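You operate a simulated robot arm through the tools that you are given. There is no shell and no other tool.

You are at the controls of a simulated robot arm. One attempt, no reset.

TASK
Check the forklift's lift: forks to the top and down again.
Fine: switch its lamps off; key off at the end.

Only the result counts: the job must be done as asked and must still hold three seconds after the hand-in. Knocking over, shifting, dropping, spilling or breaking anything else fails it.

THE ROBOT
A 7-joint arm with a two-finger parallel gripper, fixed in place. Base frame: the origin is at the foot of the arm, x ahead of it, y to its left, z up; the work surface is at about z = 680. Units: mm, degrees, N and s.
With the tool pointing down near the work surface it reaches from about 300 to 760 mm from the base axis. Its first joint turns from -143.0 to 143.0 degrees. Payload 3 kg.
The tool frame sits at the grasp point between the pads (the TCP): z along the fingers, y along the line on which they close. The tips reach 30 mm beyond it. Largest opening 110 mm; finger width 20, thickness 10; the body of the gripper, 48 by 112 mm, starts 55 mm behind the TCP.
Orientation is that of the tool frame in the base frame, as a unit quaternion [w, x, y, z]. With the fingers straight down and closing along the base's y, the tool's x points along the base's -x, its y along +y and its z along -z.

THE INTERFACE
- The arm moves only by the tool nudge_tool. Its argument "plan" is a list of rows, each a list of 7 numbers: the turn, a rotation vector about the tool's x, y, z in units of 45 degrees (1.0 is 45 degrees), then the shift along the tool's x, y, z in units of 200 mm (1.0 is 200 mm), then the finger opening in mm, from 0 to 110. In form: [[rx, ry, rz, dx, dy, dz, hand], ...]. A call has 1 to 20 rows; each row is the pose to reach, as a shift and turn from the pose commanded when the call began, along the tool's axes at that moment. A call with a number of a shift or a turn outside -1 to 1 is refused whole. A row lasts 0.2 s, in which the tool goes at most 50 mm and 8.6 degrees; a call with a longer step from one row to the next is refused whole, and so is a gripper value outside its range. A pose out of reach is approached as far as the arm can. The call stops where the force on the tool passes 90 N (or 10 N more than at its start, if that is more) or the arm is blocked; 0.2 s more then pass. Each finger travels about 153 mm/s and halts on what it meets, pressing with about 42 N; the grip force reading is that of the motor and also rises with nothing between the fingers. The clock runs only during rows and for 0.2 s after the last one: add rows that repeat a pose to give the fingers time. The reply holds the time, the measured pose of the TCP, the force on the tool along the base axes, the opening and the grip force, in the units named above and with some noise, with the torque about the TCP (base axes, N m) and any sound that the robot's microphone picked up, and new pictures: "pictures" is both (left out), scene, wrist or none.
- Cameras (640 x 400 px; columns grow to the right, rows downward): "scene" is fixed at [409.1, 508, 1817.3]; the picture's right is [-0.98, 0.19, 0.00], its down [0.17, 0.91, -0.38] and it looks along [-0.07, -0.37, -0.93] (base axes); focal length 218 px, centre (320, 200). "wrist" rides on the gripper at [72, 17, -103] in the tool frame; the picture's right is [-0.23, 0.97, 0.00], its down [-0.76, -0.18, -0.62] and it looks along [-0.61, -0.14, 0.78] (tool axes); focal length 222 px, centre (320, 200). There is no depth. A picture from a camera that has moved, and an enlarged one, comes with that camera's place and axes in the base frame and with its lens. The place of the scene camera against the robot may be out by one fixed shift of up to 18 mm in any direction.
- move_column(by): slides the trunk up (or, below 0, down) by that many mm; the arm rides with it, the base frame stays. It gives what a move gives, with no picture.
- close_up(camera, box): a new picture of the part [left, top, right, bottom] of that camera's present view, enlarged. It takes no simulated time.
- close_job(): hands the job in; it is judged then, once.

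Nothing tells you positions but the pictures and the camera data. Unless the task says otherwise, let go and move clear before handing in.

The tools are called after "Request:" as a command line: name --pt "numbers of a row" for each row, then --argument value for the rest, lists and objects as JSON in quotes. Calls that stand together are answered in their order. nudge_tool: Moves the arm, as the interface text tells. Its arguments: {"type":"object","properties":{"plan":{"type":"array"},"pictures":{"type":"string","enum":["both","scene","wrist","none"]}},"required":["plan"]} The other tools are called the same way: move_column (by) slides the trunk up or down; close_up (camera, box) takes an enlarged picture of a part of a camera's view; close_job () hands the job in.

At the start:

```text
t: 0.0
tool_pos: [354.0, 203.9, 1481.3]
tcp_rot: [0.001, 0.0, 1.0, 0.0]
ft_force: [0.1, -0.4, -1.0]
moment: [0.01, 0.0, 0.02]
width: 109.9
grasp_force: 0.0
trunk travel left (down, up): [-449.0, 41.0]
```

scene: 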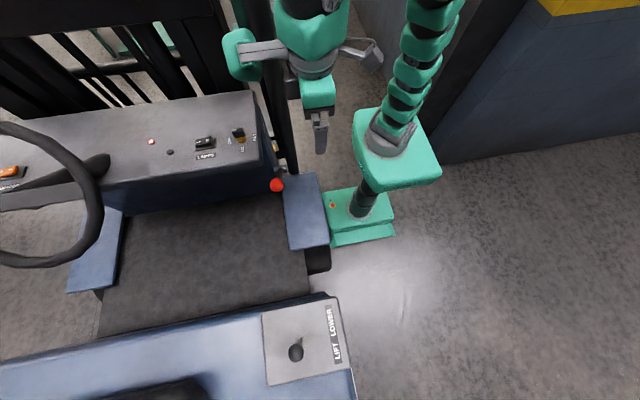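
wrist: 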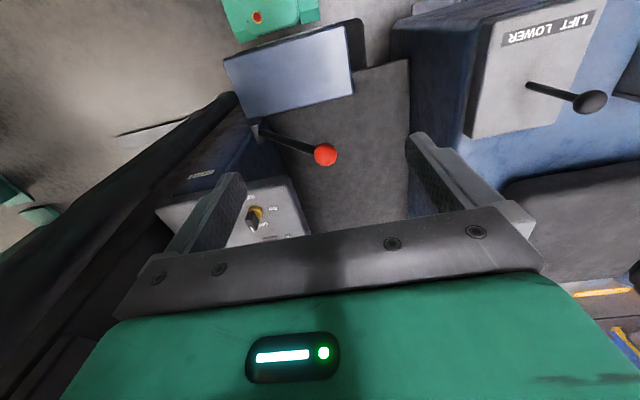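

I see a forklift cockpit: a dash with a lamp switch and a key switch, a red-knobbed lever near the dash, and a lift/lower lever on the seat-side console. I will look closer before moving.

Request:
close_up --camera "scene" --box '[120, 90, 300, 202]'

Request:
close_up --camera "scene" --box '[230, 280, 390, 380]'

Request:
close_up --camera "scene" --box '[0, 0, 320, 200]'

Request:
close_up --camera "wrist" --box '[160, 100, 400, 250]'

Request:
close_up --camera "wrist" --box '[400, 0, 640, 150]'

```text
3.56 times, centred on (210, 146) of scene
camera zoom: at [409.1, 508.0, 1817.3], right [-0.98, 0.19, 0.0], down [0.17, 0.91, -0.38], along [-0.07, -0.37, -0.93], focal length 776 px, centre (711, 392)
```

zoom: 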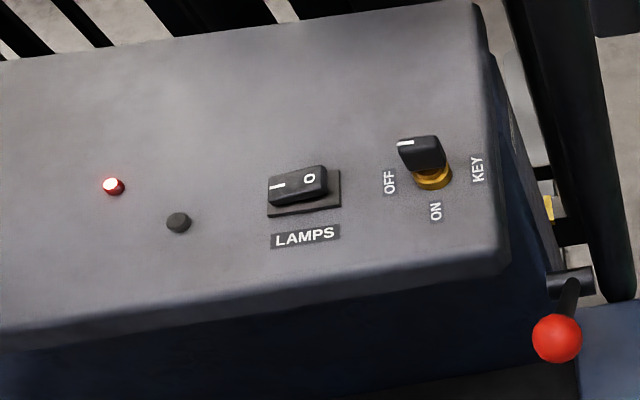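

```text
4.00 times, centred on (310, 330) of scene
camera zoom: at [409.1, 508.0, 1817.3], right [-0.98, 0.19, 0.0], down [0.17, 0.91, -0.38], along [-0.07, -0.37, -0.93], focal length 872 px, centre (360, -320)
```

zoom: 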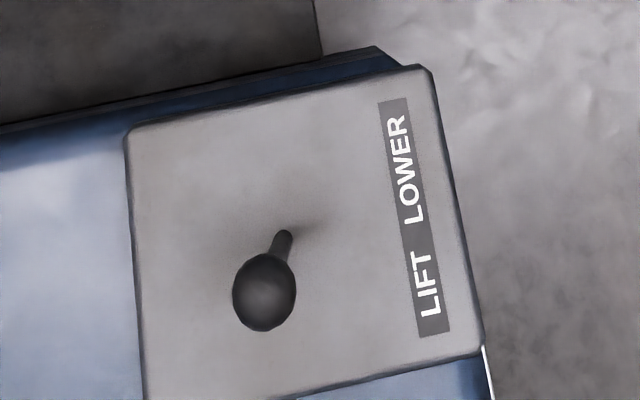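

```text
2.00 times, centred on (160, 100) of scene
camera zoom: at [409.1, 508.0, 1817.3], right [-0.98, 0.19, 0.0], down [0.17, 0.91, -0.38], along [-0.07, -0.37, -0.93], focal length 436 px, centre (640, 400)
```

zoom: 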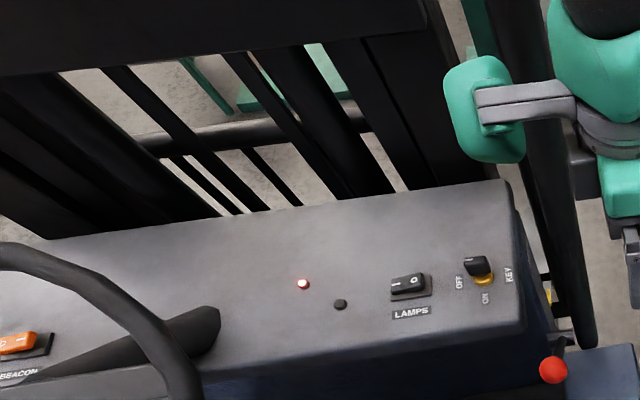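

```text
2.67 times, centred on (280, 175) of wrist
camera zoom: at [282.0, 222.7, 1586.4], right [0.23, 0.97, 0.0], down [0.76, -0.18, 0.62], along [0.61, -0.14, -0.78], focal length 592 px, centre (427, 267)
```

zoom: 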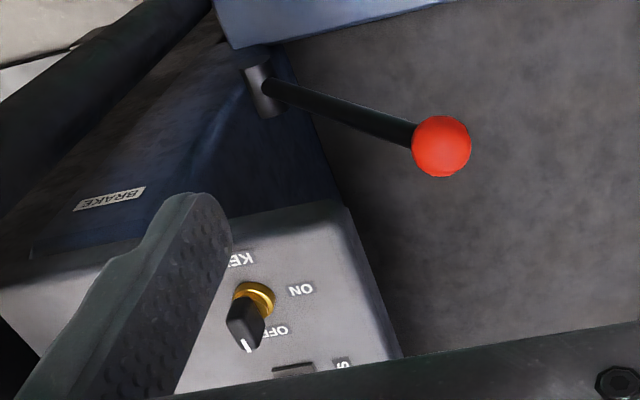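

```text
2.67 times, centred on (520, 75) of wrist
camera zoom: at [282.0, 222.7, 1586.4], right [0.23, 0.97, 0.0], down [0.76, -0.18, 0.62], along [0.61, -0.14, -0.78], focal length 592 px, centre (-213, 533)
```

zoom: 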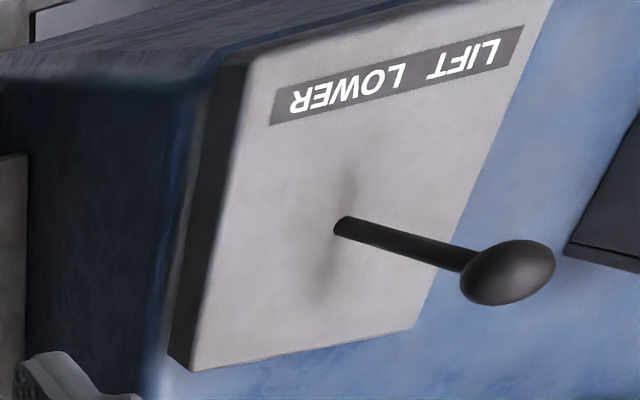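

The dash is roughly at (577, 8, 1235) by the key, the lift lever knob is near (491, 641, 1190), and the brake knob is near (485, 187, 1190). I'll move over the dash for a better view of the key and lamp switch.

Request:
nudge_tool --pt "0 0 0 -0.126 -0.174 0.081 110" --pt "0 0 0 -0.252 -0.348 0.162 110" --pt "0 0 0 -0.378 -0.522 0.243 110" --pt "0 0 0 -0.504 -0.696 0.324 110" --pt "0 0 0 -0.63 -0.87 0.405 110" --pt "0 0 0 -0.63 -0.87 0.405 110" --pictures "both"

```text
t: 1.4
tool_pos: [481.4, 30.0, 1403.1]
tcp_rot: [-0.001, 0.0, 1.0, 0.0]
ft_force: [-0.4, -0.3, -0.5]
moment: [0.02, 0.03, 0.02]
width: 110.1
grasp_force: 0.0
trunk travel left (down, up): [-449.0, 41.0]
camera wrist: at [408.2, 48.5, 1505.9], right [0.23, 0.97, 0.0], down [0.76, -0.18, 0.62], along [0.61, -0.14, -0.78], focal length 222 px, centre (320, 200)
```

scene: 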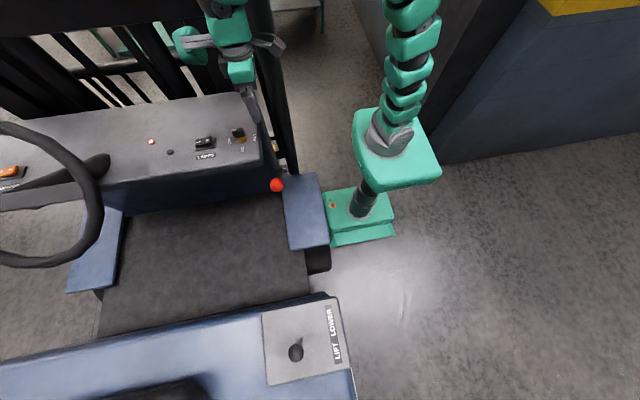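
wrist: 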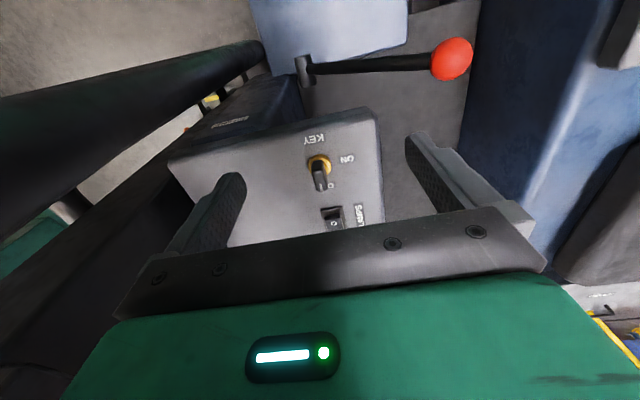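

Request:
close_up --camera "wrist" --box '[240, 110, 400, 210]'

Request:
close_up --camera "wrist" --box '[280, 140, 380, 240]'

Request:
close_up --camera "wrist" --box '[170, 40, 330, 140]'

```text
4.00 times, centred on (320, 160) of wrist
camera zoom: at [408.2, 48.5, 1505.9], right [0.23, 0.97, 0.0], down [0.76, -0.18, 0.62], along [0.61, -0.14, -0.78], focal length 888 px, centre (320, 360)
```

zoom: 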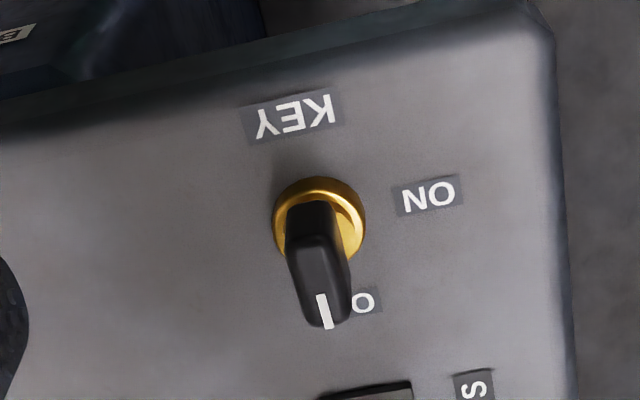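

```text
4.00 times, centred on (330, 190) of wrist
camera zoom: at [408.2, 48.5, 1505.9], right [0.23, 0.97, 0.0], down [0.76, -0.18, 0.62], along [0.61, -0.14, -0.78], focal length 888 px, centre (280, 240)
```

zoom: 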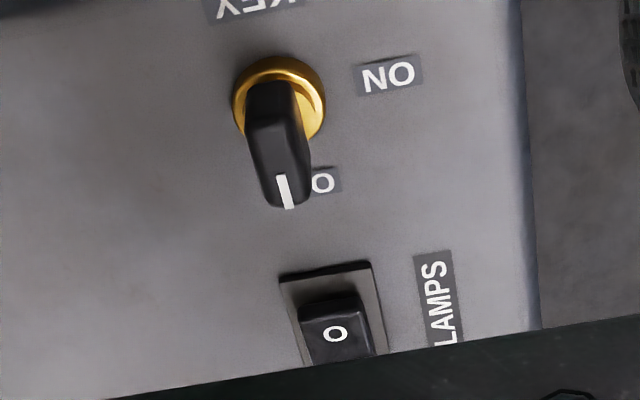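

```text
4.00 times, centred on (250, 90) of wrist
camera zoom: at [408.2, 48.5, 1505.9], right [0.23, 0.97, 0.0], down [0.76, -0.18, 0.62], along [0.61, -0.14, -0.78], focal length 888 px, centre (600, 640)
```

zoom: 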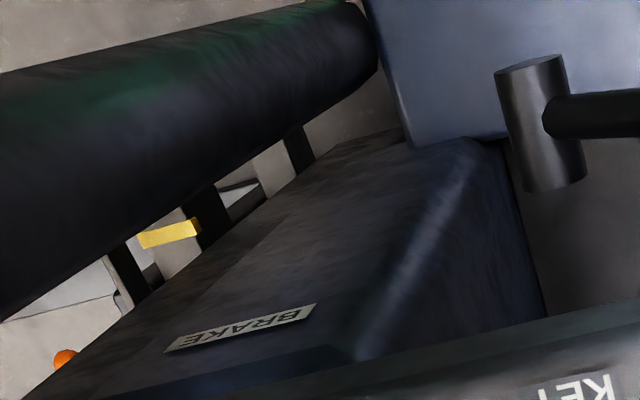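

The dash top looks about horizontal at z ≈ 1203. The key lies along +x, pointing at OFF. I'll move closer above the key to locate it precisely.

Request:
nudge_tool --pt "0 0 0 -0.1125 -0.026 0.1125 110" --pt "0 0 0 -0.225 -0.052 0.225 110" --pt "0 0 0 -0.3375 -0.079 0.3375 110" --pt "0 0 0 -0.45 -0.105 0.45 110" --pt "0 0 0 -0.45 -0.105 0.45 110" --pictures "both"

Request:
close_up --camera "wrist" --box '[240, 90, 400, 190]'

Request:
close_up --camera "wrist" --box '[240, 140, 400, 240]'

```text
t: 2.6
tool_pos: [570.4, 7.4, 1310.3]
tcp_rot: [0.0, 0.0, 1.0, 0.0]
ft_force: [-0.1, 0.9, -0.6]
moment: [0.0, 0.01, -0.01]
width: 110.0
grasp_force: 0.1
trunk travel left (down, up): [-449.0, 41.0]
camera wrist: at [499.3, 25.7, 1414.5], right [0.23, 0.97, 0.0], down [0.76, -0.18, 0.62], along [0.61, -0.14, -0.78], focal length 222 px, centre (320, 200)
```

scene: 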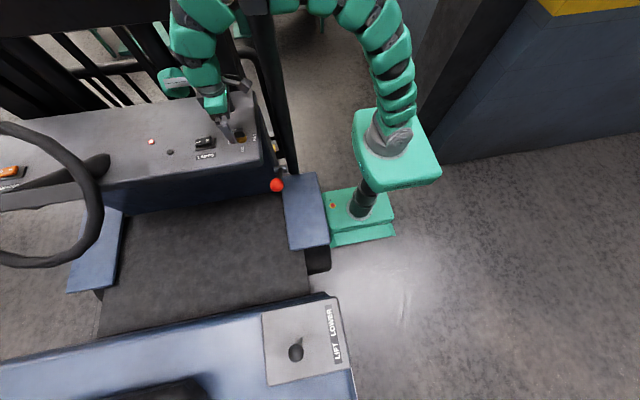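
wrist: 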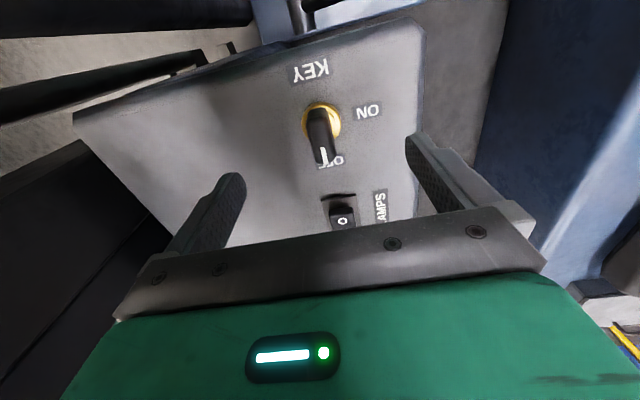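

```text
4.00 times, centred on (320, 140) of wrist
camera zoom: at [499.3, 25.7, 1414.5], right [0.23, 0.97, 0.0], down [0.76, -0.18, 0.62], along [0.61, -0.14, -0.78], focal length 888 px, centre (320, 440)
```

zoom: 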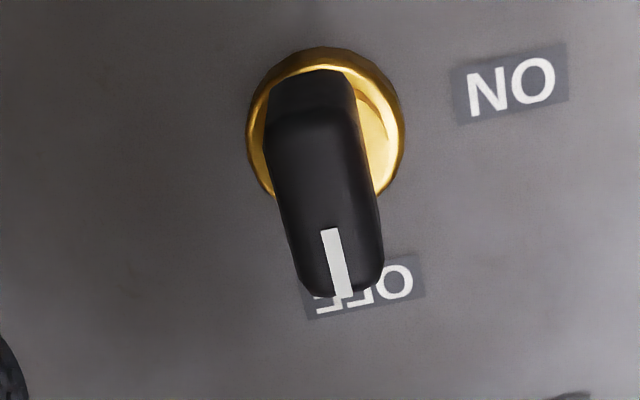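

```text
4.00 times, centred on (320, 190) of wrist
camera zoom: at [499.3, 25.7, 1414.5], right [0.23, 0.97, 0.0], down [0.76, -0.18, 0.62], along [0.61, -0.14, -0.78], focal length 888 px, centre (320, 240)
```

zoom: 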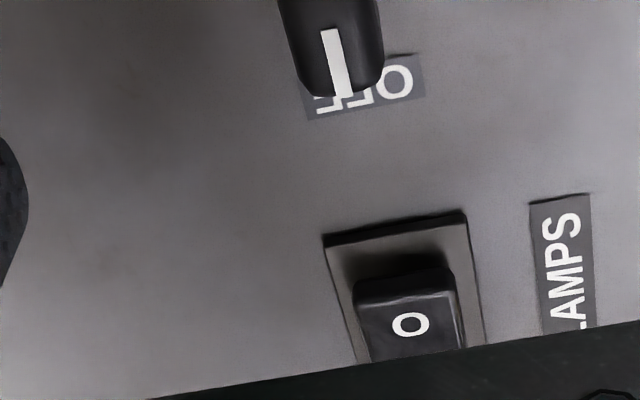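

Triangulating from the three wrist views puts the dash top at z ≈ 1227. The key axis is at about (558.5, 12, ·), and the bar top is near 1273. I'll lower the open fingers around the key bar.

Request:
nudge_tool --pt "0 0 0 0.055 0.0165 0 80" --pt "0 0 0 0.055 0.0165 0.09 60" --pt "0 0 0 0.055 0.0165 0.1765 60" --pt "0 0 0 0.055 0.0165 0.1765 60" --pictures "both"

Request:
close_up --camera "wrist" --box '[240, 110, 400, 210]'

Request:
close_up --camera "scene" --box '[180, 90, 280, 152]'

```text
t: 3.6
tool_pos: [559.2, 10.8, 1278.5]
tcp_rot: [0.0, 0.0, 1.0, -0.001]
ft_force: [0.1, -0.3, -0.5]
moment: [-0.01, 0.0, 0.01]
width: 60.1
grasp_force: 0.0
trunk travel left (down, up): [-449.0, 41.0]
camera wrist: at [486.4, 29.7, 1381.2], right [0.23, 0.97, 0.0], down [0.76, -0.18, 0.62], along [0.61, -0.14, -0.78], focal length 222 px, centre (320, 200)
```

scene: 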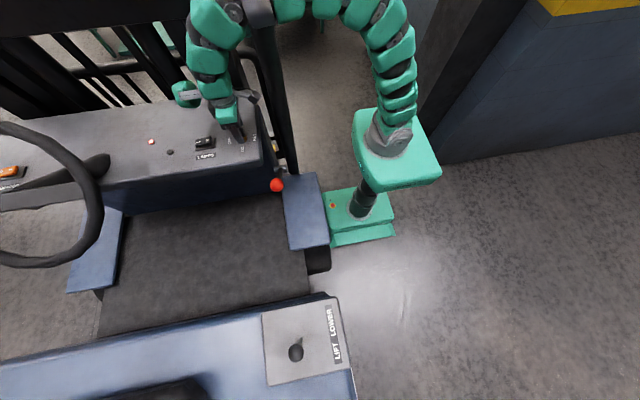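
wrist: 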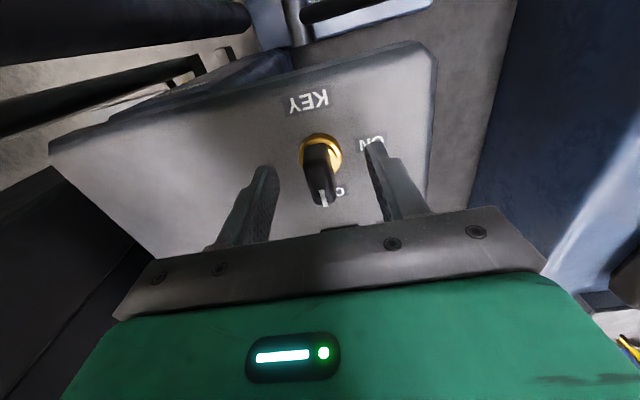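

```text
4.00 times, centred on (320, 160) of wrist
camera zoom: at [486.4, 29.7, 1381.2], right [0.23, 0.97, 0.0], down [0.76, -0.18, 0.62], along [0.61, -0.14, -0.78], focal length 888 px, centre (320, 360)
```

zoom: 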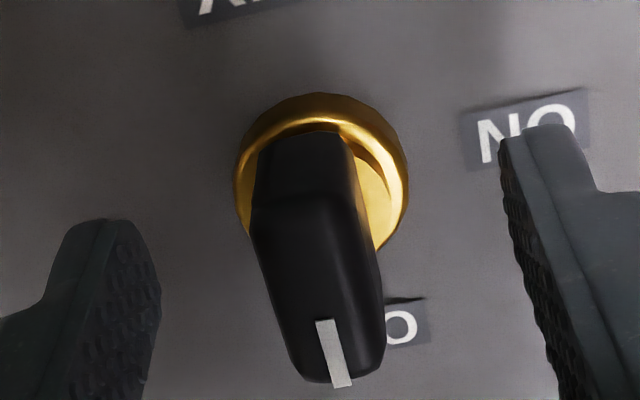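

```text
6.40 times, centred on (230, 121) of scene
camera zoom: at [409.1, 508.0, 1817.3], right [-0.98, 0.19, 0.0], down [0.17, 0.91, -0.38], along [-0.07, -0.37, -0.93], focal length 1396 px, centre (896, 706)
```

zoom: 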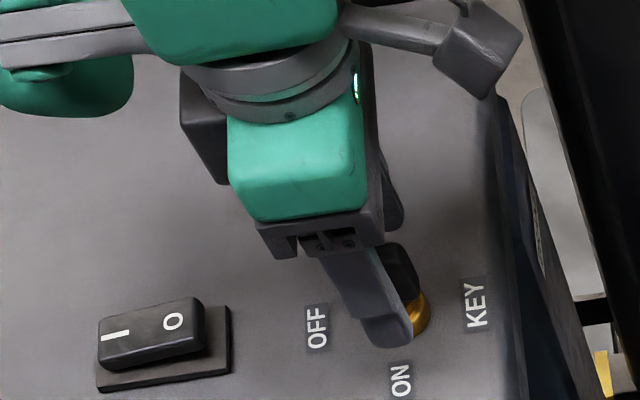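

The fingers straddle the key bar well. I'll close on the bar and start turning it counterclockwise (from above) toward ON.

Request:
nudge_tool --pt "0 0 0.055 0 0 0 60" --pt "0 0 0.055 0 0 0 20" --pt "0 0 0.055 0 0 0 0" --pt "0 0 0.055 0 0 0 0" --pt "0 0 -0.1 0 0 0 0" --pt "0 0 -0.25 0 0 0 0" --pt "0 0 -0.25 0 0 0 0" --pictures "both"

Request:
close_up --camera "wrist" --box '[240, 110, 400, 210]'

```text
t: 5.2
tool_pos: [558.5, 8.4, 1277.2]
tcp_rot: [0.001, -0.097, 0.995, 0.0]
ft_force: [-4.2, -29.6, 3.4]
moment: [-0.97, 1.36, -0.14]
width: 16.8
grasp_force: 45.0
trunk travel left (down, up): [-449.0, 41.0]
camera wrist: at [484.7, 12.9, 1380.8], right [0.03, 1.0, 0.0], down [0.78, -0.03, 0.62], along [0.62, -0.02, -0.78], focal length 222 px, centre (320, 200)
```

scene: 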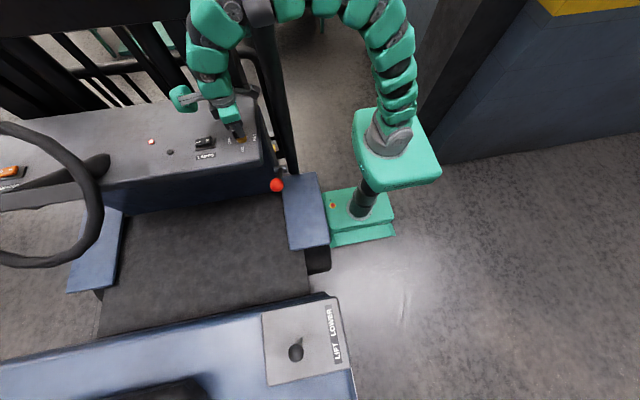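
wrist: 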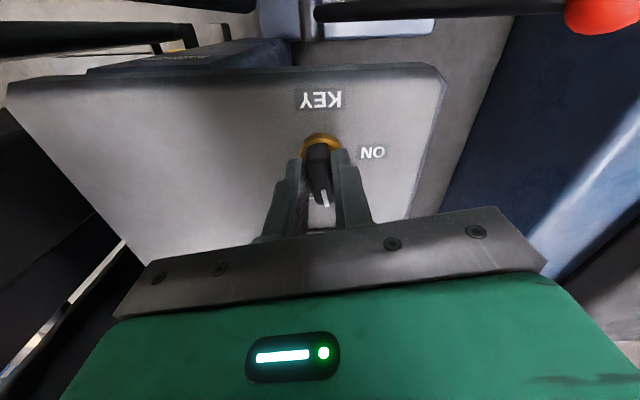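

```text
4.00 times, centred on (320, 160) of wrist
camera zoom: at [484.7, 12.9, 1380.8], right [0.03, 1.0, 0.0], down [0.78, -0.03, 0.62], along [0.62, -0.02, -0.78], focal length 888 px, centre (320, 360)
```

zoom: 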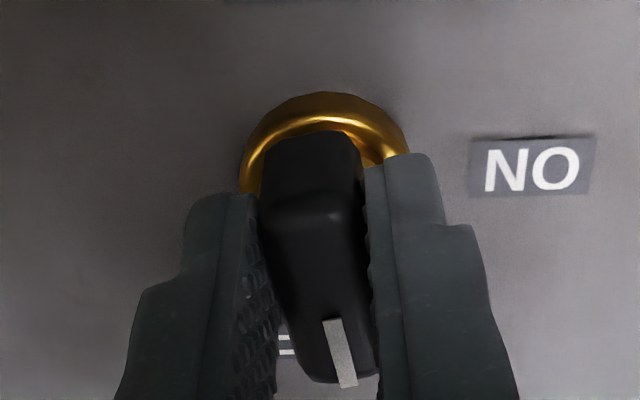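

The key is gripped and turning. The side force suggests its axis is about 4 mm to the -y side of my tool centre, so I'll correct that and keep turning.

Request:
nudge_tool --pt "0 0 0 0.004 -0.0195 0 0" --pt "0 0 -0.15 0.004 -0.0195 0 0" --pt "0 0 -0.3 0.004 -0.0195 0 0" --pt "0 0 -0.45 0.004 -0.0195 0 0" --pt "0 0 -0.6 0.004 -0.0195 0 0" --pt "0 0 -0.6 0.004 -0.0195 0 0" --pictures "both"

Request:
close_up --camera "wrist" --box '[240, 110, 400, 210]'

```text
t: 6.6
tool_pos: [560.6, 6.5, 1276.9]
tcp_rot: [0.0, -0.328, 0.945, 0.0]
ft_force: [3.6, -24.5, 0.6]
moment: [-1.21, 0.65, -0.13]
width: 17.0
grasp_force: 45.2
trunk travel left (down, up): [-449.0, 41.0]
camera wrist: at [492.8, -23.9, 1380.7], right [-0.43, 0.91, 0.0], down [0.71, 0.33, 0.62], along [0.56, 0.27, -0.78], focal length 222 px, centre (320, 200)
```

scene: 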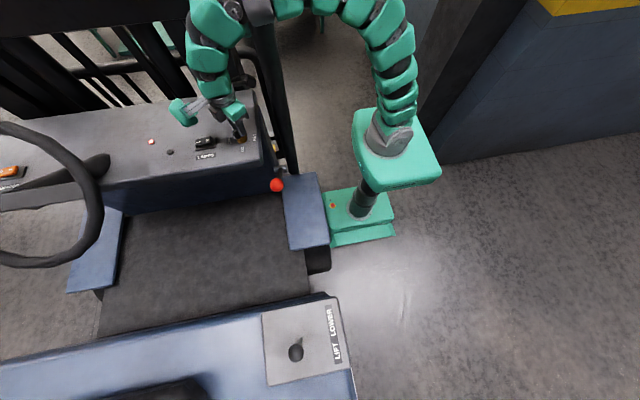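
wrist: 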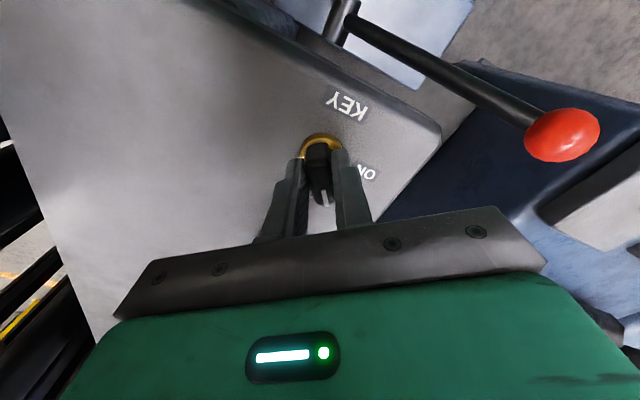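

```text
4.00 times, centred on (320, 160) of wrist
camera zoom: at [492.8, -23.9, 1380.7], right [-0.43, 0.91, 0.0], down [0.71, 0.33, 0.62], along [0.56, 0.27, -0.78], focal length 888 px, centre (320, 360)
```

zoom: 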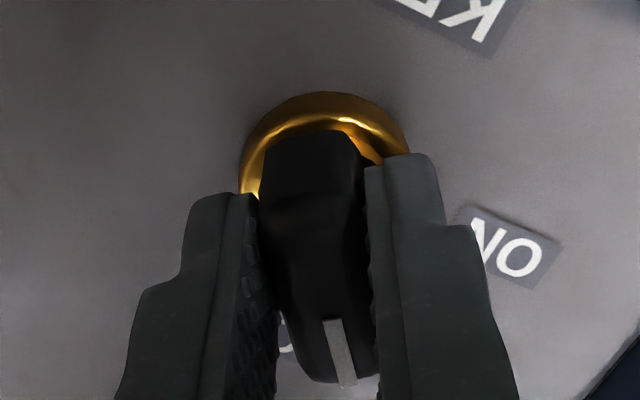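

The key is following the gripper, about 40° turned so far. I'll ease the side force a bit more and continue the turn to ON.

Request:
nudge_tool --pt "0 0 0 0.0077 -0.0098 0 0" --pt "0 0 -0.15 0.0077 -0.0098 0 0" --pt "0 0 -0.3 0.0077 -0.0098 0 0" --pt "0 0 -0.45 0.0077 -0.0098 0 0" --pt "0 0 -0.6 0.0077 -0.0098 0 0" --pt "0 0 -0.75 0.0077 -0.0098 0 0" --pt "0 0 -0.9 0.0077 -0.0098 0 0" --pt "0 0 -0.9 0.0077 -0.0098 0 0" --pictures "both"

Request:
close_up --camera "wrist" --box '[240, 110, 400, 210]'

Request:
close_up --camera "scene" --box '[120, 90, 300, 202]'

```text
t: 8.4
tool_pos: [563.1, 3.1, 1276.6]
tcp_rot: [0.001, -0.634, 0.773, 0.0]
ft_force: [47.8, -15.7, 30.4]
moment: [-0.24, -0.92, -0.24]
width: 17.0
grasp_force: 44.9
trunk travel left (down, up): [-449.0, 41.0]
camera wrist: at [533.0, -62.0, 1379.5], right [-0.91, 0.41, 0.0], down [0.32, 0.71, 0.62], along [0.26, 0.57, -0.78], focal length 222 px, centre (320, 200)
```

scene: 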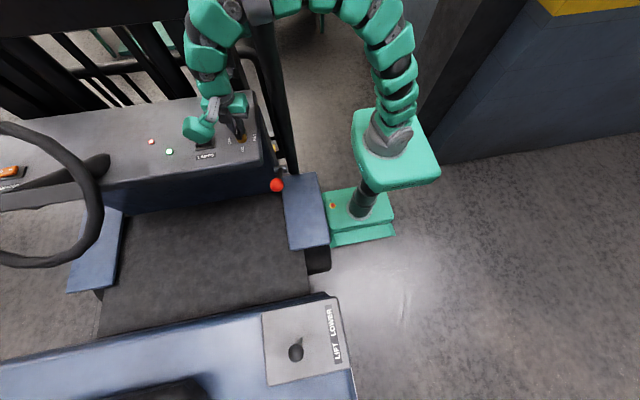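
wrist: 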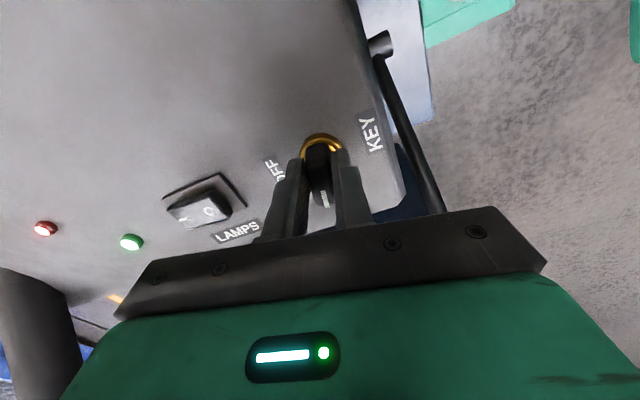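

```text
4.00 times, centred on (320, 160) of wrist
camera zoom: at [533.0, -62.0, 1379.5], right [-0.91, 0.41, 0.0], down [0.32, 0.71, 0.62], along [0.26, 0.57, -0.78], focal length 888 px, centre (320, 360)
```

zoom: 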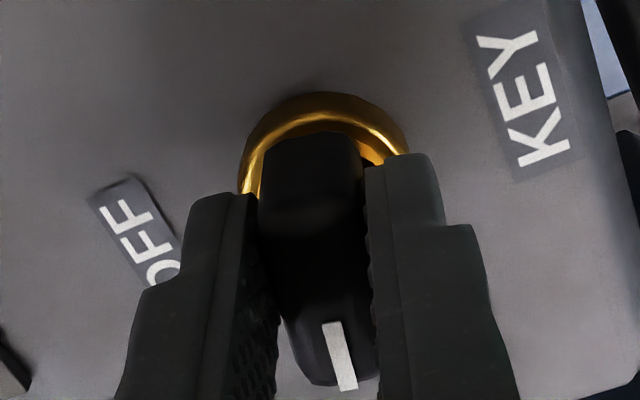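

```text
3.56 times, centred on (210, 146) of scene
camera zoom: at [409.1, 508.0, 1817.3], right [-0.98, 0.19, 0.0], down [0.17, 0.91, -0.38], along [-0.07, -0.37, -0.93], focal length 776 px, centre (711, 392)
```

zoom: 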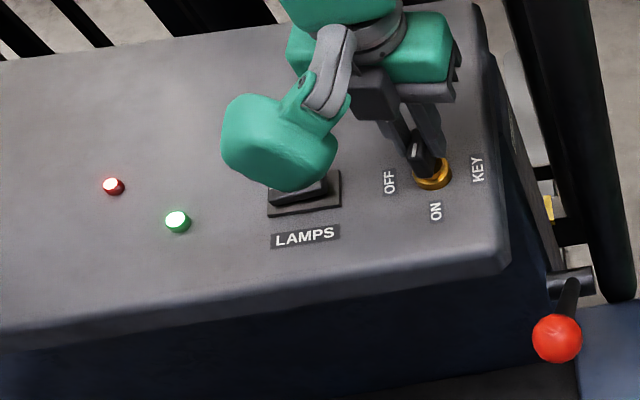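

The green lamp on the dash lit, so the key is in ON. I'll recentre on the key axis (about (564, 8)), finish the turn to a full 90°, and check the forces.

Request:
nudge_tool --pt "0 0 0 -0.0147 -0.0225 0 0" --pt "0 0 0 -0.0147 -0.0225 0 0" --pt "0 0 -0.1 -0.0147 -0.0225 0 0" --pt "0 0 -0.2 -0.0147 -0.0225 0 0" --pt "0 0 -0.2 -0.0147 -0.0225 0 0" --pictures "wrist"

Request:
close_up --camera "wrist" --box '[240, 110, 400, 210]'

Request:
close_up --camera "wrist" --box '[0, 140, 240, 290]'

```text
t: 9.6
tool_pos: [566.0, 3.9, 1276.0]
tcp_rot: [-0.001, -0.693, 0.721, 0.001]
ft_force: [7.1, -29.4, -1.1]
moment: [-0.91, -0.62, 0.02]
width: 16.9
grasp_force: 45.1
trunk travel left (down, up): [-449.0, 41.0]
camera wrist: at [545.7, -65.5, 1379.1], right [-0.96, 0.26, 0.0], down [0.21, 0.75, 0.62], along [0.16, 0.6, -0.78], focal length 222 px, centre (320, 200)
```

wrist: 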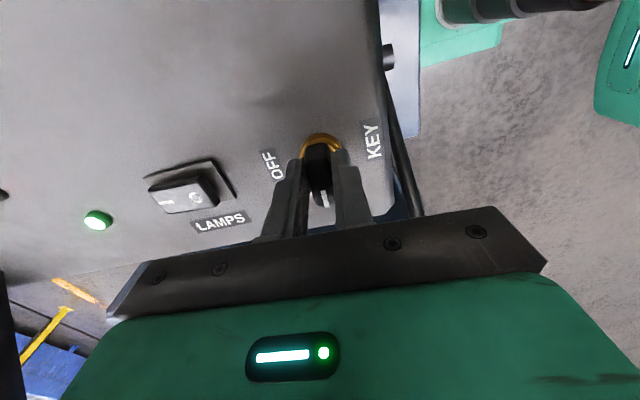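

```text
4.00 times, centred on (320, 160) of wrist
camera zoom: at [545.7, -65.5, 1379.1], right [-0.96, 0.26, 0.0], down [0.21, 0.75, 0.62], along [0.16, 0.6, -0.78], focal length 888 px, centre (320, 360)
```

zoom: 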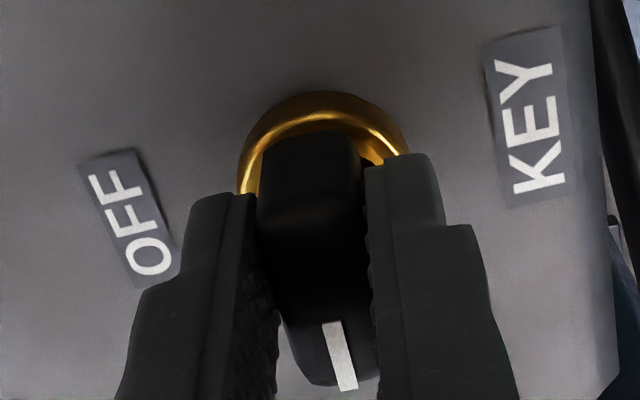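

```text
2.67 times, centred on (120, 215) of wrist
camera zoom: at [545.7, -65.5, 1379.1], right [-0.96, 0.26, 0.0], down [0.21, 0.75, 0.62], along [0.16, 0.6, -0.78], focal length 592 px, centre (853, 160)
```

zoom: 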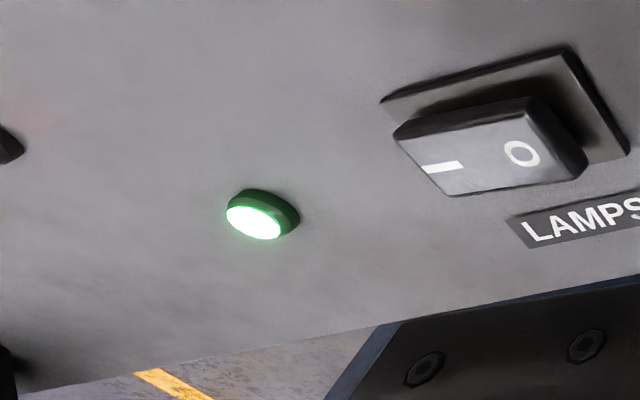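

The key is in ON with the green light lit. I'll open the fingers, rise clear and check it.

Request:
nudge_tool --pt "0 0 0 0 0 0 30" --pt "0 0 0 0 0 0 50" --pt "0 0 0 0 0 -0.15 50" --pt "0 0 0 0 0 -0.3 50" --pt "0 0 0 0 0 -0.3 50" --pictures "both"

Request:
close_up --camera "wrist" --box '[140, 90, 380, 240]'

```text
t: 10.8
tool_pos: [563.5, 8.7, 1337.7]
tcp_rot: [0.0, -0.693, 0.721, 0.0]
ft_force: [-0.7, 0.6, -0.3]
moment: [-0.02, -0.01, 0.02]
width: 50.0
grasp_force: 0.1
trunk travel left (down, up): [-449.0, 41.0]
camera wrist: at [544.4, -61.0, 1442.0], right [-0.96, 0.26, 0.0], down [0.21, 0.75, 0.62], along [0.16, 0.6, -0.78], focal length 222 px, centre (320, 200)
```

scene: 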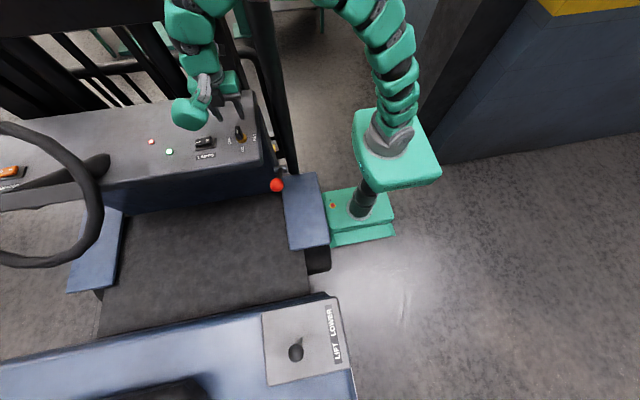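
wrist: 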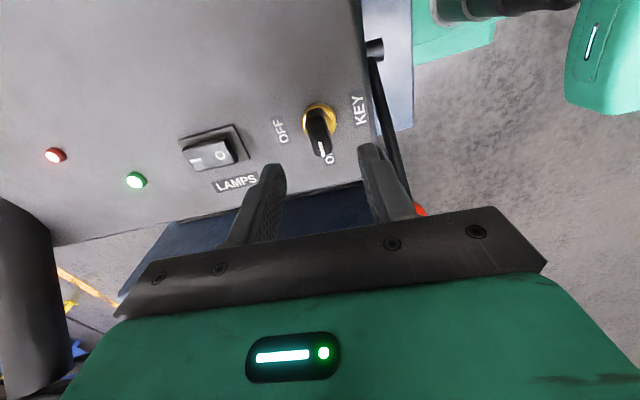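

```text
2.67 times, centred on (260, 165) of wrist
camera zoom: at [544.4, -61.0, 1442.0], right [-0.96, 0.26, 0.0], down [0.21, 0.75, 0.62], along [0.16, 0.6, -0.78], focal length 592 px, centre (480, 293)
```

zoom: 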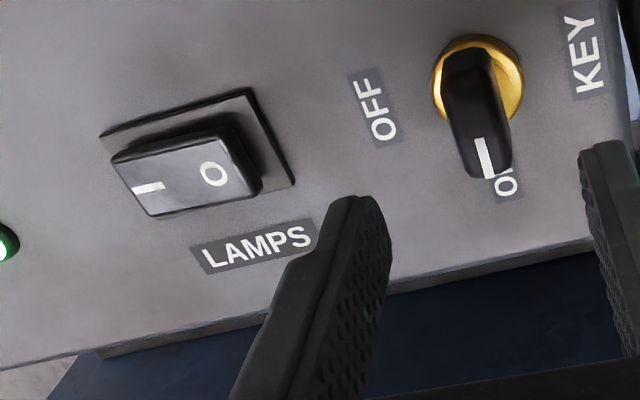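

The key is at ON. The lamp rocker's O end (near (665, 10)) is the raised one, so the lamps are on. I'll close the fingers and hover above the O end.

Request:
nudge_tool --pt "0 0 0 -0.0148 -0.242 0 20" --pt "0 0 0 -0.0295 -0.484 0 0" --pt "0 0 0 -0.0295 -0.484 0.1 0" --pt "0 0 0 -0.0295 -0.484 0.175 0" --pt "0 0 0 -0.0295 -0.484 0.175 0" --pictures "both"

Request:
close_up --camera "wrist" --box '[240, 90, 400, 190]'

Request:
close_up --camera "scene" --box '[150, 80, 270, 155]'

```text
t: 12.0
tool_pos: [663.1, 9.3, 1303.4]
tcp_rot: [0.0, -0.693, 0.721, 0.0]
ft_force: [0.5, -0.8, 0.3]
moment: [0.02, 0.02, 0.01]
width: 0.0
grasp_force: 37.4
trunk travel left (down, up): [-449.0, 41.0]
camera wrist: at [643.1, -61.2, 1406.5], right [-0.96, 0.27, 0.0], down [0.21, 0.75, 0.62], along [0.16, 0.6, -0.78], focal length 222 px, centre (320, 200)
```

scene: 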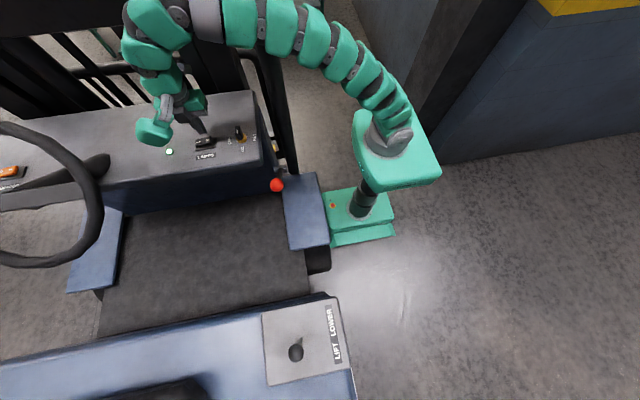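
wrist: 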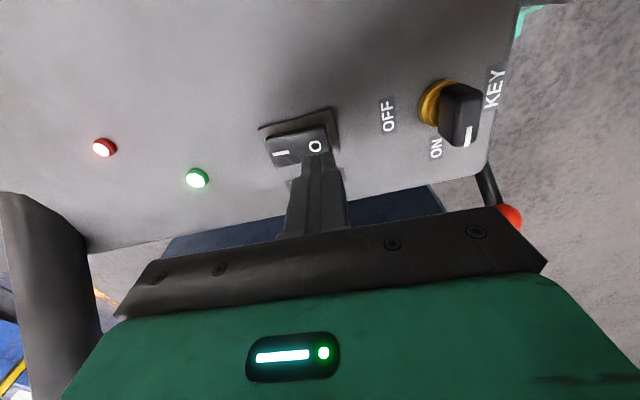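

```text
4.00 times, centred on (320, 140) of wrist
camera zoom: at [643.1, -61.2, 1406.5], right [-0.96, 0.27, 0.0], down [0.21, 0.75, 0.62], along [0.16, 0.6, -0.78], focal length 888 px, centre (320, 440)
```

zoom: 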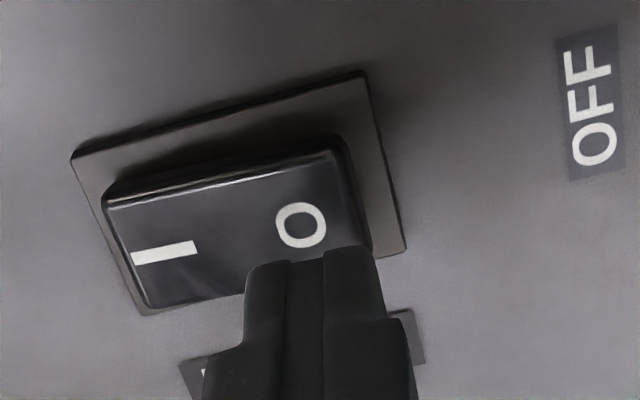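

```text
5.33 times, centred on (210, 118) of scene
camera zoom: at [409.1, 508.0, 1817.3], right [-0.98, 0.19, 0.0], down [0.17, 0.91, -0.38], along [-0.07, -0.37, -0.93], focal length 1163 px, centre (907, 640)
```

zoom: 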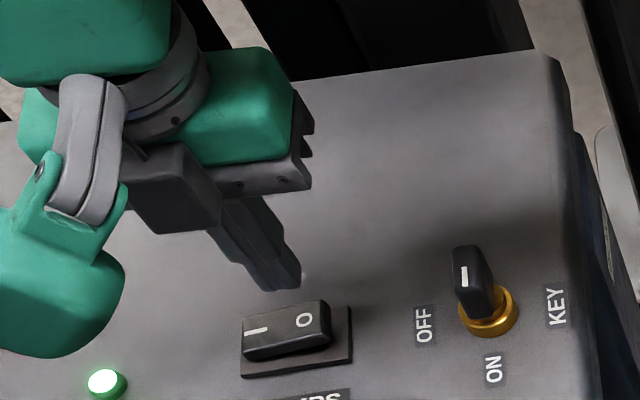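

The closed fingertips sit directly above the O half of the rocker. I'll descend in small steps, watching the force and listening.

Request:
nudge_tool --pt "0 0 0 0 0 0.04 0" --pt "0 0 0 0 0 0.08 0" --pt "0 0 0 0 0 0.1 0" --pt "0 0 0 0 0 0.115 0" --pt "0 0 0 0 0 0.13 0" --pictures "wrist"

Request:
close_up --camera "wrist" --box '[240, 90, 400, 190]'

```text
t: 13.2
tool_pos: [662.5, 8.2, 1275.5]
tcp_rot: [0.0, -0.693, 0.721, 0.0]
ft_force: [-0.9, -0.5, -0.4]
moment: [0.0, 0.0, 0.0]
width: 0.1
grasp_force: 38.0
trunk travel left (down, up): [-449.0, 41.0]
camera wrist: at [642.3, -60.6, 1379.3], right [-0.96, 0.27, 0.0], down [0.21, 0.75, 0.62], along [0.16, 0.6, -0.78], focal length 222 px, centre (320, 200)
```

wrist: 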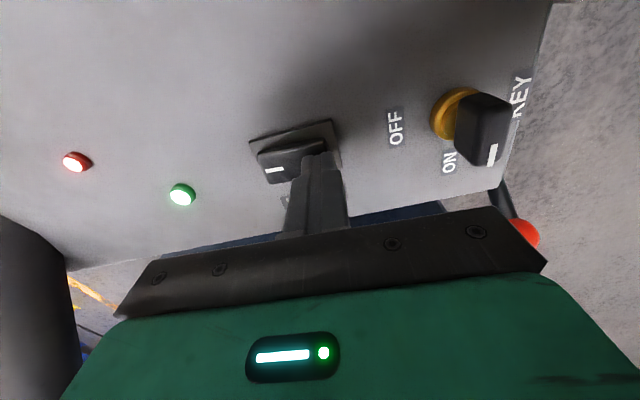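

```text
4.00 times, centred on (320, 140) of wrist
camera zoom: at [642.3, -60.6, 1379.3], right [-0.96, 0.27, 0.0], down [0.21, 0.75, 0.62], along [0.16, 0.6, -0.78], focal length 888 px, centre (320, 440)
```

zoom: 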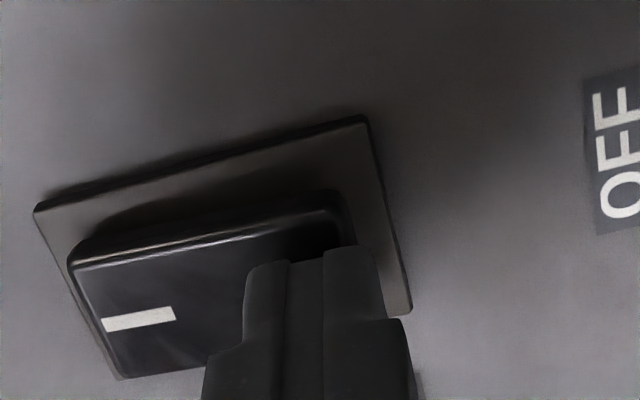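

Still not touching; I'll continue down a few millimetres.

Request:
nudge_tool --pt "0 0 0 0 0 0.01 0" --pt "0 0 0 0 0 0.02 0" --pt "0 0 0 0 0 0.03 0" --pictures "none"

```text
t: 14.0
tool_pos: [662.3, 10.0, 1269.3]
tcp_rot: [0.0, -0.692, 0.722, 0.0]
ft_force: [-0.3, 0.7, 0.7]
moment: [0.02, -0.02, -0.01]
width: 0.0
grasp_force: 37.6
trunk travel left (down, up): [-449.0, 41.0]
```

Request:
nudge_tool --pt "0 0 0 0 0 0.01 0" --pt "0 0 0 0 0 0.02 0" --pictures "wrist"

Request:
close_up --camera "wrist" --box '[240, 90, 400, 190]'

Request:
close_up --camera "scene" --box '[150, 80, 270, 155]'

```text
t: 14.6
tool_pos: [660.3, 9.8, 1268.1]
tcp_rot: [0.002, -0.693, 0.721, -0.002]
ft_force: [6.8, 1.7, 27.4]
moment: [0.06, -0.47, 0.03]
width: 0.0
grasp_force: 38.1
trunk travel left (down, up): [-449.0, 41.0]
camera wrist: at [641.6, -60.2, 1372.2], right [-0.96, 0.27, -0.01], down [0.2, 0.75, 0.62], along [0.17, 0.6, -0.78], focal length 222 px, centre (320, 200)
```

wrist: 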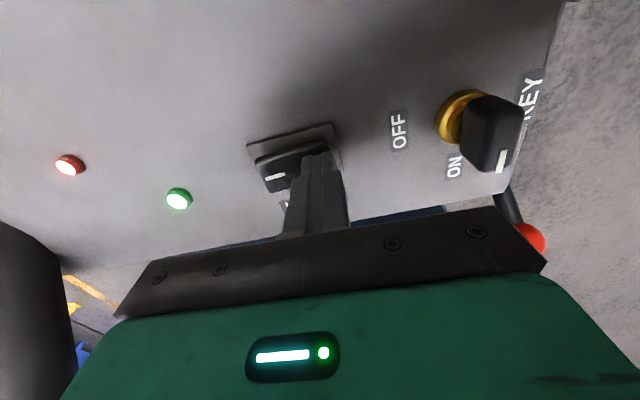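

```text
4.00 times, centred on (320, 140) of wrist
camera zoom: at [641.6, -60.2, 1372.2], right [-0.96, 0.27, -0.01], down [0.2, 0.75, 0.62], along [0.17, 0.6, -0.78], focal length 888 px, centre (320, 440)
```

zoom: 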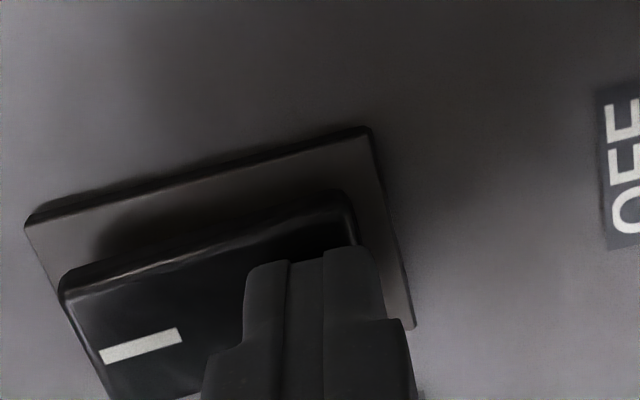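

```text
5.33 times, centred on (210, 118) of scene
camera zoom: at [409.1, 508.0, 1817.3], right [-0.98, 0.19, 0.0], down [0.17, 0.91, -0.38], along [-0.07, -0.37, -0.93], focal length 1163 px, centre (907, 640)
```

zoom: 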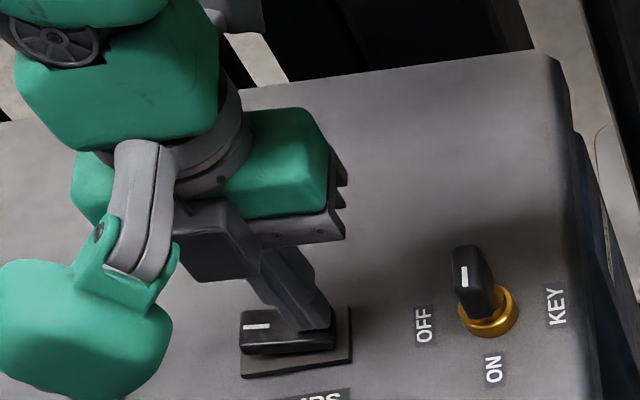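

The rocker has tipped onto its O side, with 27 N of contact force. I'll press slightly more to be sure, then lift off and inspect.

Request:
nudge_tool --pt "0 0 0 0 0 0.01 0" --pt "0 0 0 0 0 0.01 0" --pt "0 0 0 0 0 -0.1 0" --pt "0 0 0 0 0 -0.3 0" --pt "0 0 0 0 0 -0.4 0" --pt "0 0 0 0 0 -0.4 0" --pictures "both"

Request:
close_up --camera "wrist" --box '[200, 60, 440, 210]'

Request:
close_up --camera "scene" --box '[150, 80, 270, 155]'

```text
t: 16.0
tool_pos: [661.7, 11.6, 1346.5]
tcp_rot: [-0.001, -0.693, 0.721, 0.0]
ft_force: [0.8, 0.0, -0.2]
moment: [0.0, 0.0, 0.0]
width: 0.1
grasp_force: 37.8
trunk travel left (down, up): [-449.0, 41.0]
camera wrist: at [641.9, -59.1, 1449.9], right [-0.96, 0.27, 0.0], down [0.21, 0.75, 0.62], along [0.16, 0.6, -0.78], focal length 222 px, centre (320, 200)
```

scene: 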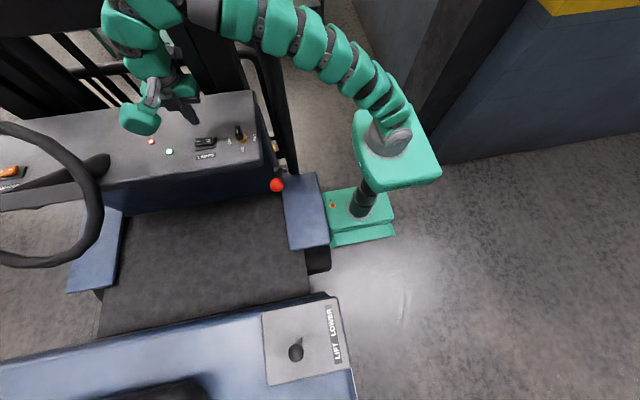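
wrist: 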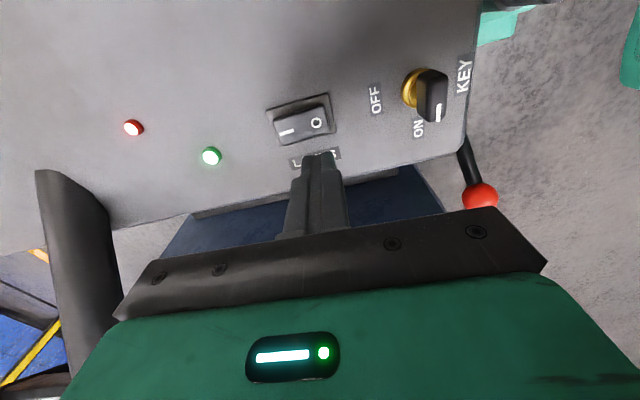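

```text
2.67 times, centred on (320, 135) of wrist
camera zoom: at [641.9, -59.1, 1449.9], right [-0.96, 0.27, 0.0], down [0.21, 0.75, 0.62], along [0.16, 0.6, -0.78], focal length 592 px, centre (320, 373)
```

zoom: 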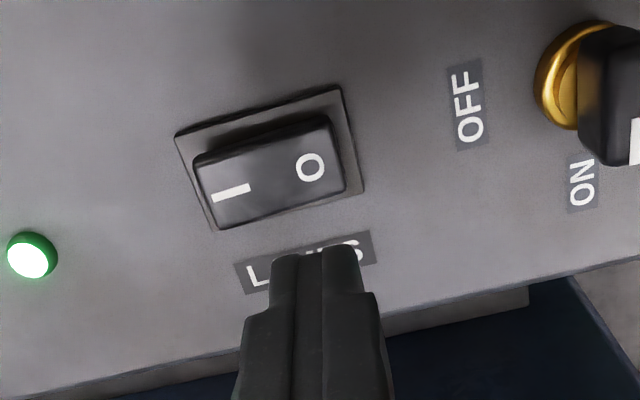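

```text
5.33 times, centred on (210, 118) of scene
camera zoom: at [409.1, 508.0, 1817.3], right [-0.98, 0.19, 0.0], down [0.17, 0.91, -0.38], along [-0.07, -0.37, -0.93], focal length 1163 px, centre (907, 640)
```

zoom: 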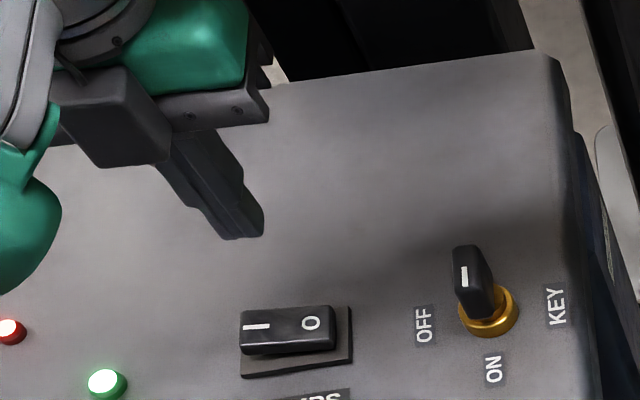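

The rocker has flipped with O pressed down. Next I'll travel to the lift lever console, staying high, to view it with the wrist camera.

Request:
nudge_tool --pt "0 0 0.0667 -0.05 0.038 -0.2 0" --pt "0 0 0.1333 -0.2 0.152 -0.35 0" --pt "0 0 0.2 -0.36 0.28 -0.45 20" --pt "0 0 0.2667 -0.54 0.41 -0.53 40" --pt "0 0 0.3333 -0.72 0.55 -0.53 60" --pt "0 0 0.4 -0.8987 0.6853 -0.53 80" --pt "0 0 0.4 -0.8987 0.6853 -0.53 80" --pictures "both"

```text
t: 17.6
tool_pos: [521.7, 188.1, 1426.8]
tcp_rot: [-0.001, -0.573, 0.82, 0.0]
ft_force: [0.0, 0.7, 0.5]
moment: [-0.12, -0.06, 0.03]
width: 80.1
grasp_force: 0.0
out of reach, approached as far as the arm can: row 1, 2, 3, 4, 5, 6, 7
trunk travel left (down, up): [-449.0, 41.0]
camera wrist: at [481.3, 128.1, 1530.0], right [-0.84, 0.55, 0.0], down [0.43, 0.65, 0.62], along [0.34, 0.52, -0.78], focal length 222 px, centre (320, 200)
```

scene: 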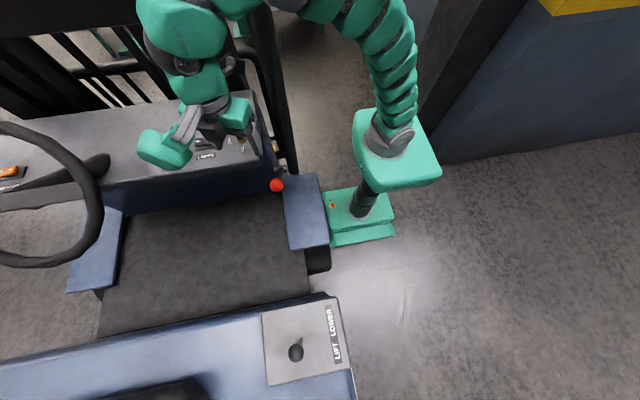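
wrist: 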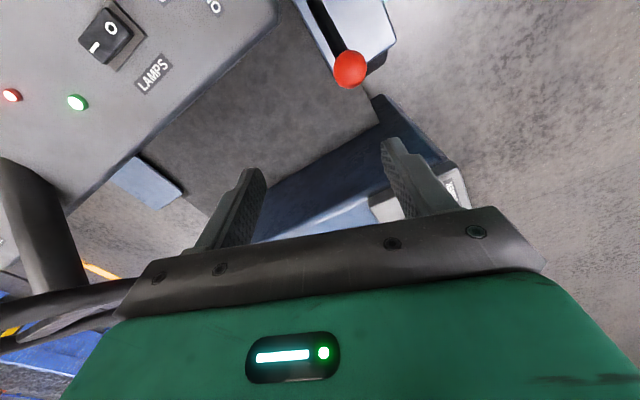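

The tool pose was near the top of the arm's reach. I'll raise the trunk so the arm can reach the far lever, then move toward it.

Request:
move_column --by 40

```text
t: 18.4
tool_pos: [524.3, 185.5, 1466.9]
tcp_rot: [0.0, -0.573, 0.82, 0.001]
ft_force: [0.2, -0.3, -0.3]
moment: [-0.01, -0.03, 0.02]
width: 79.8
grasp_force: 0.1
trunk travel left (down, up): [-489.0, 1.0]
```

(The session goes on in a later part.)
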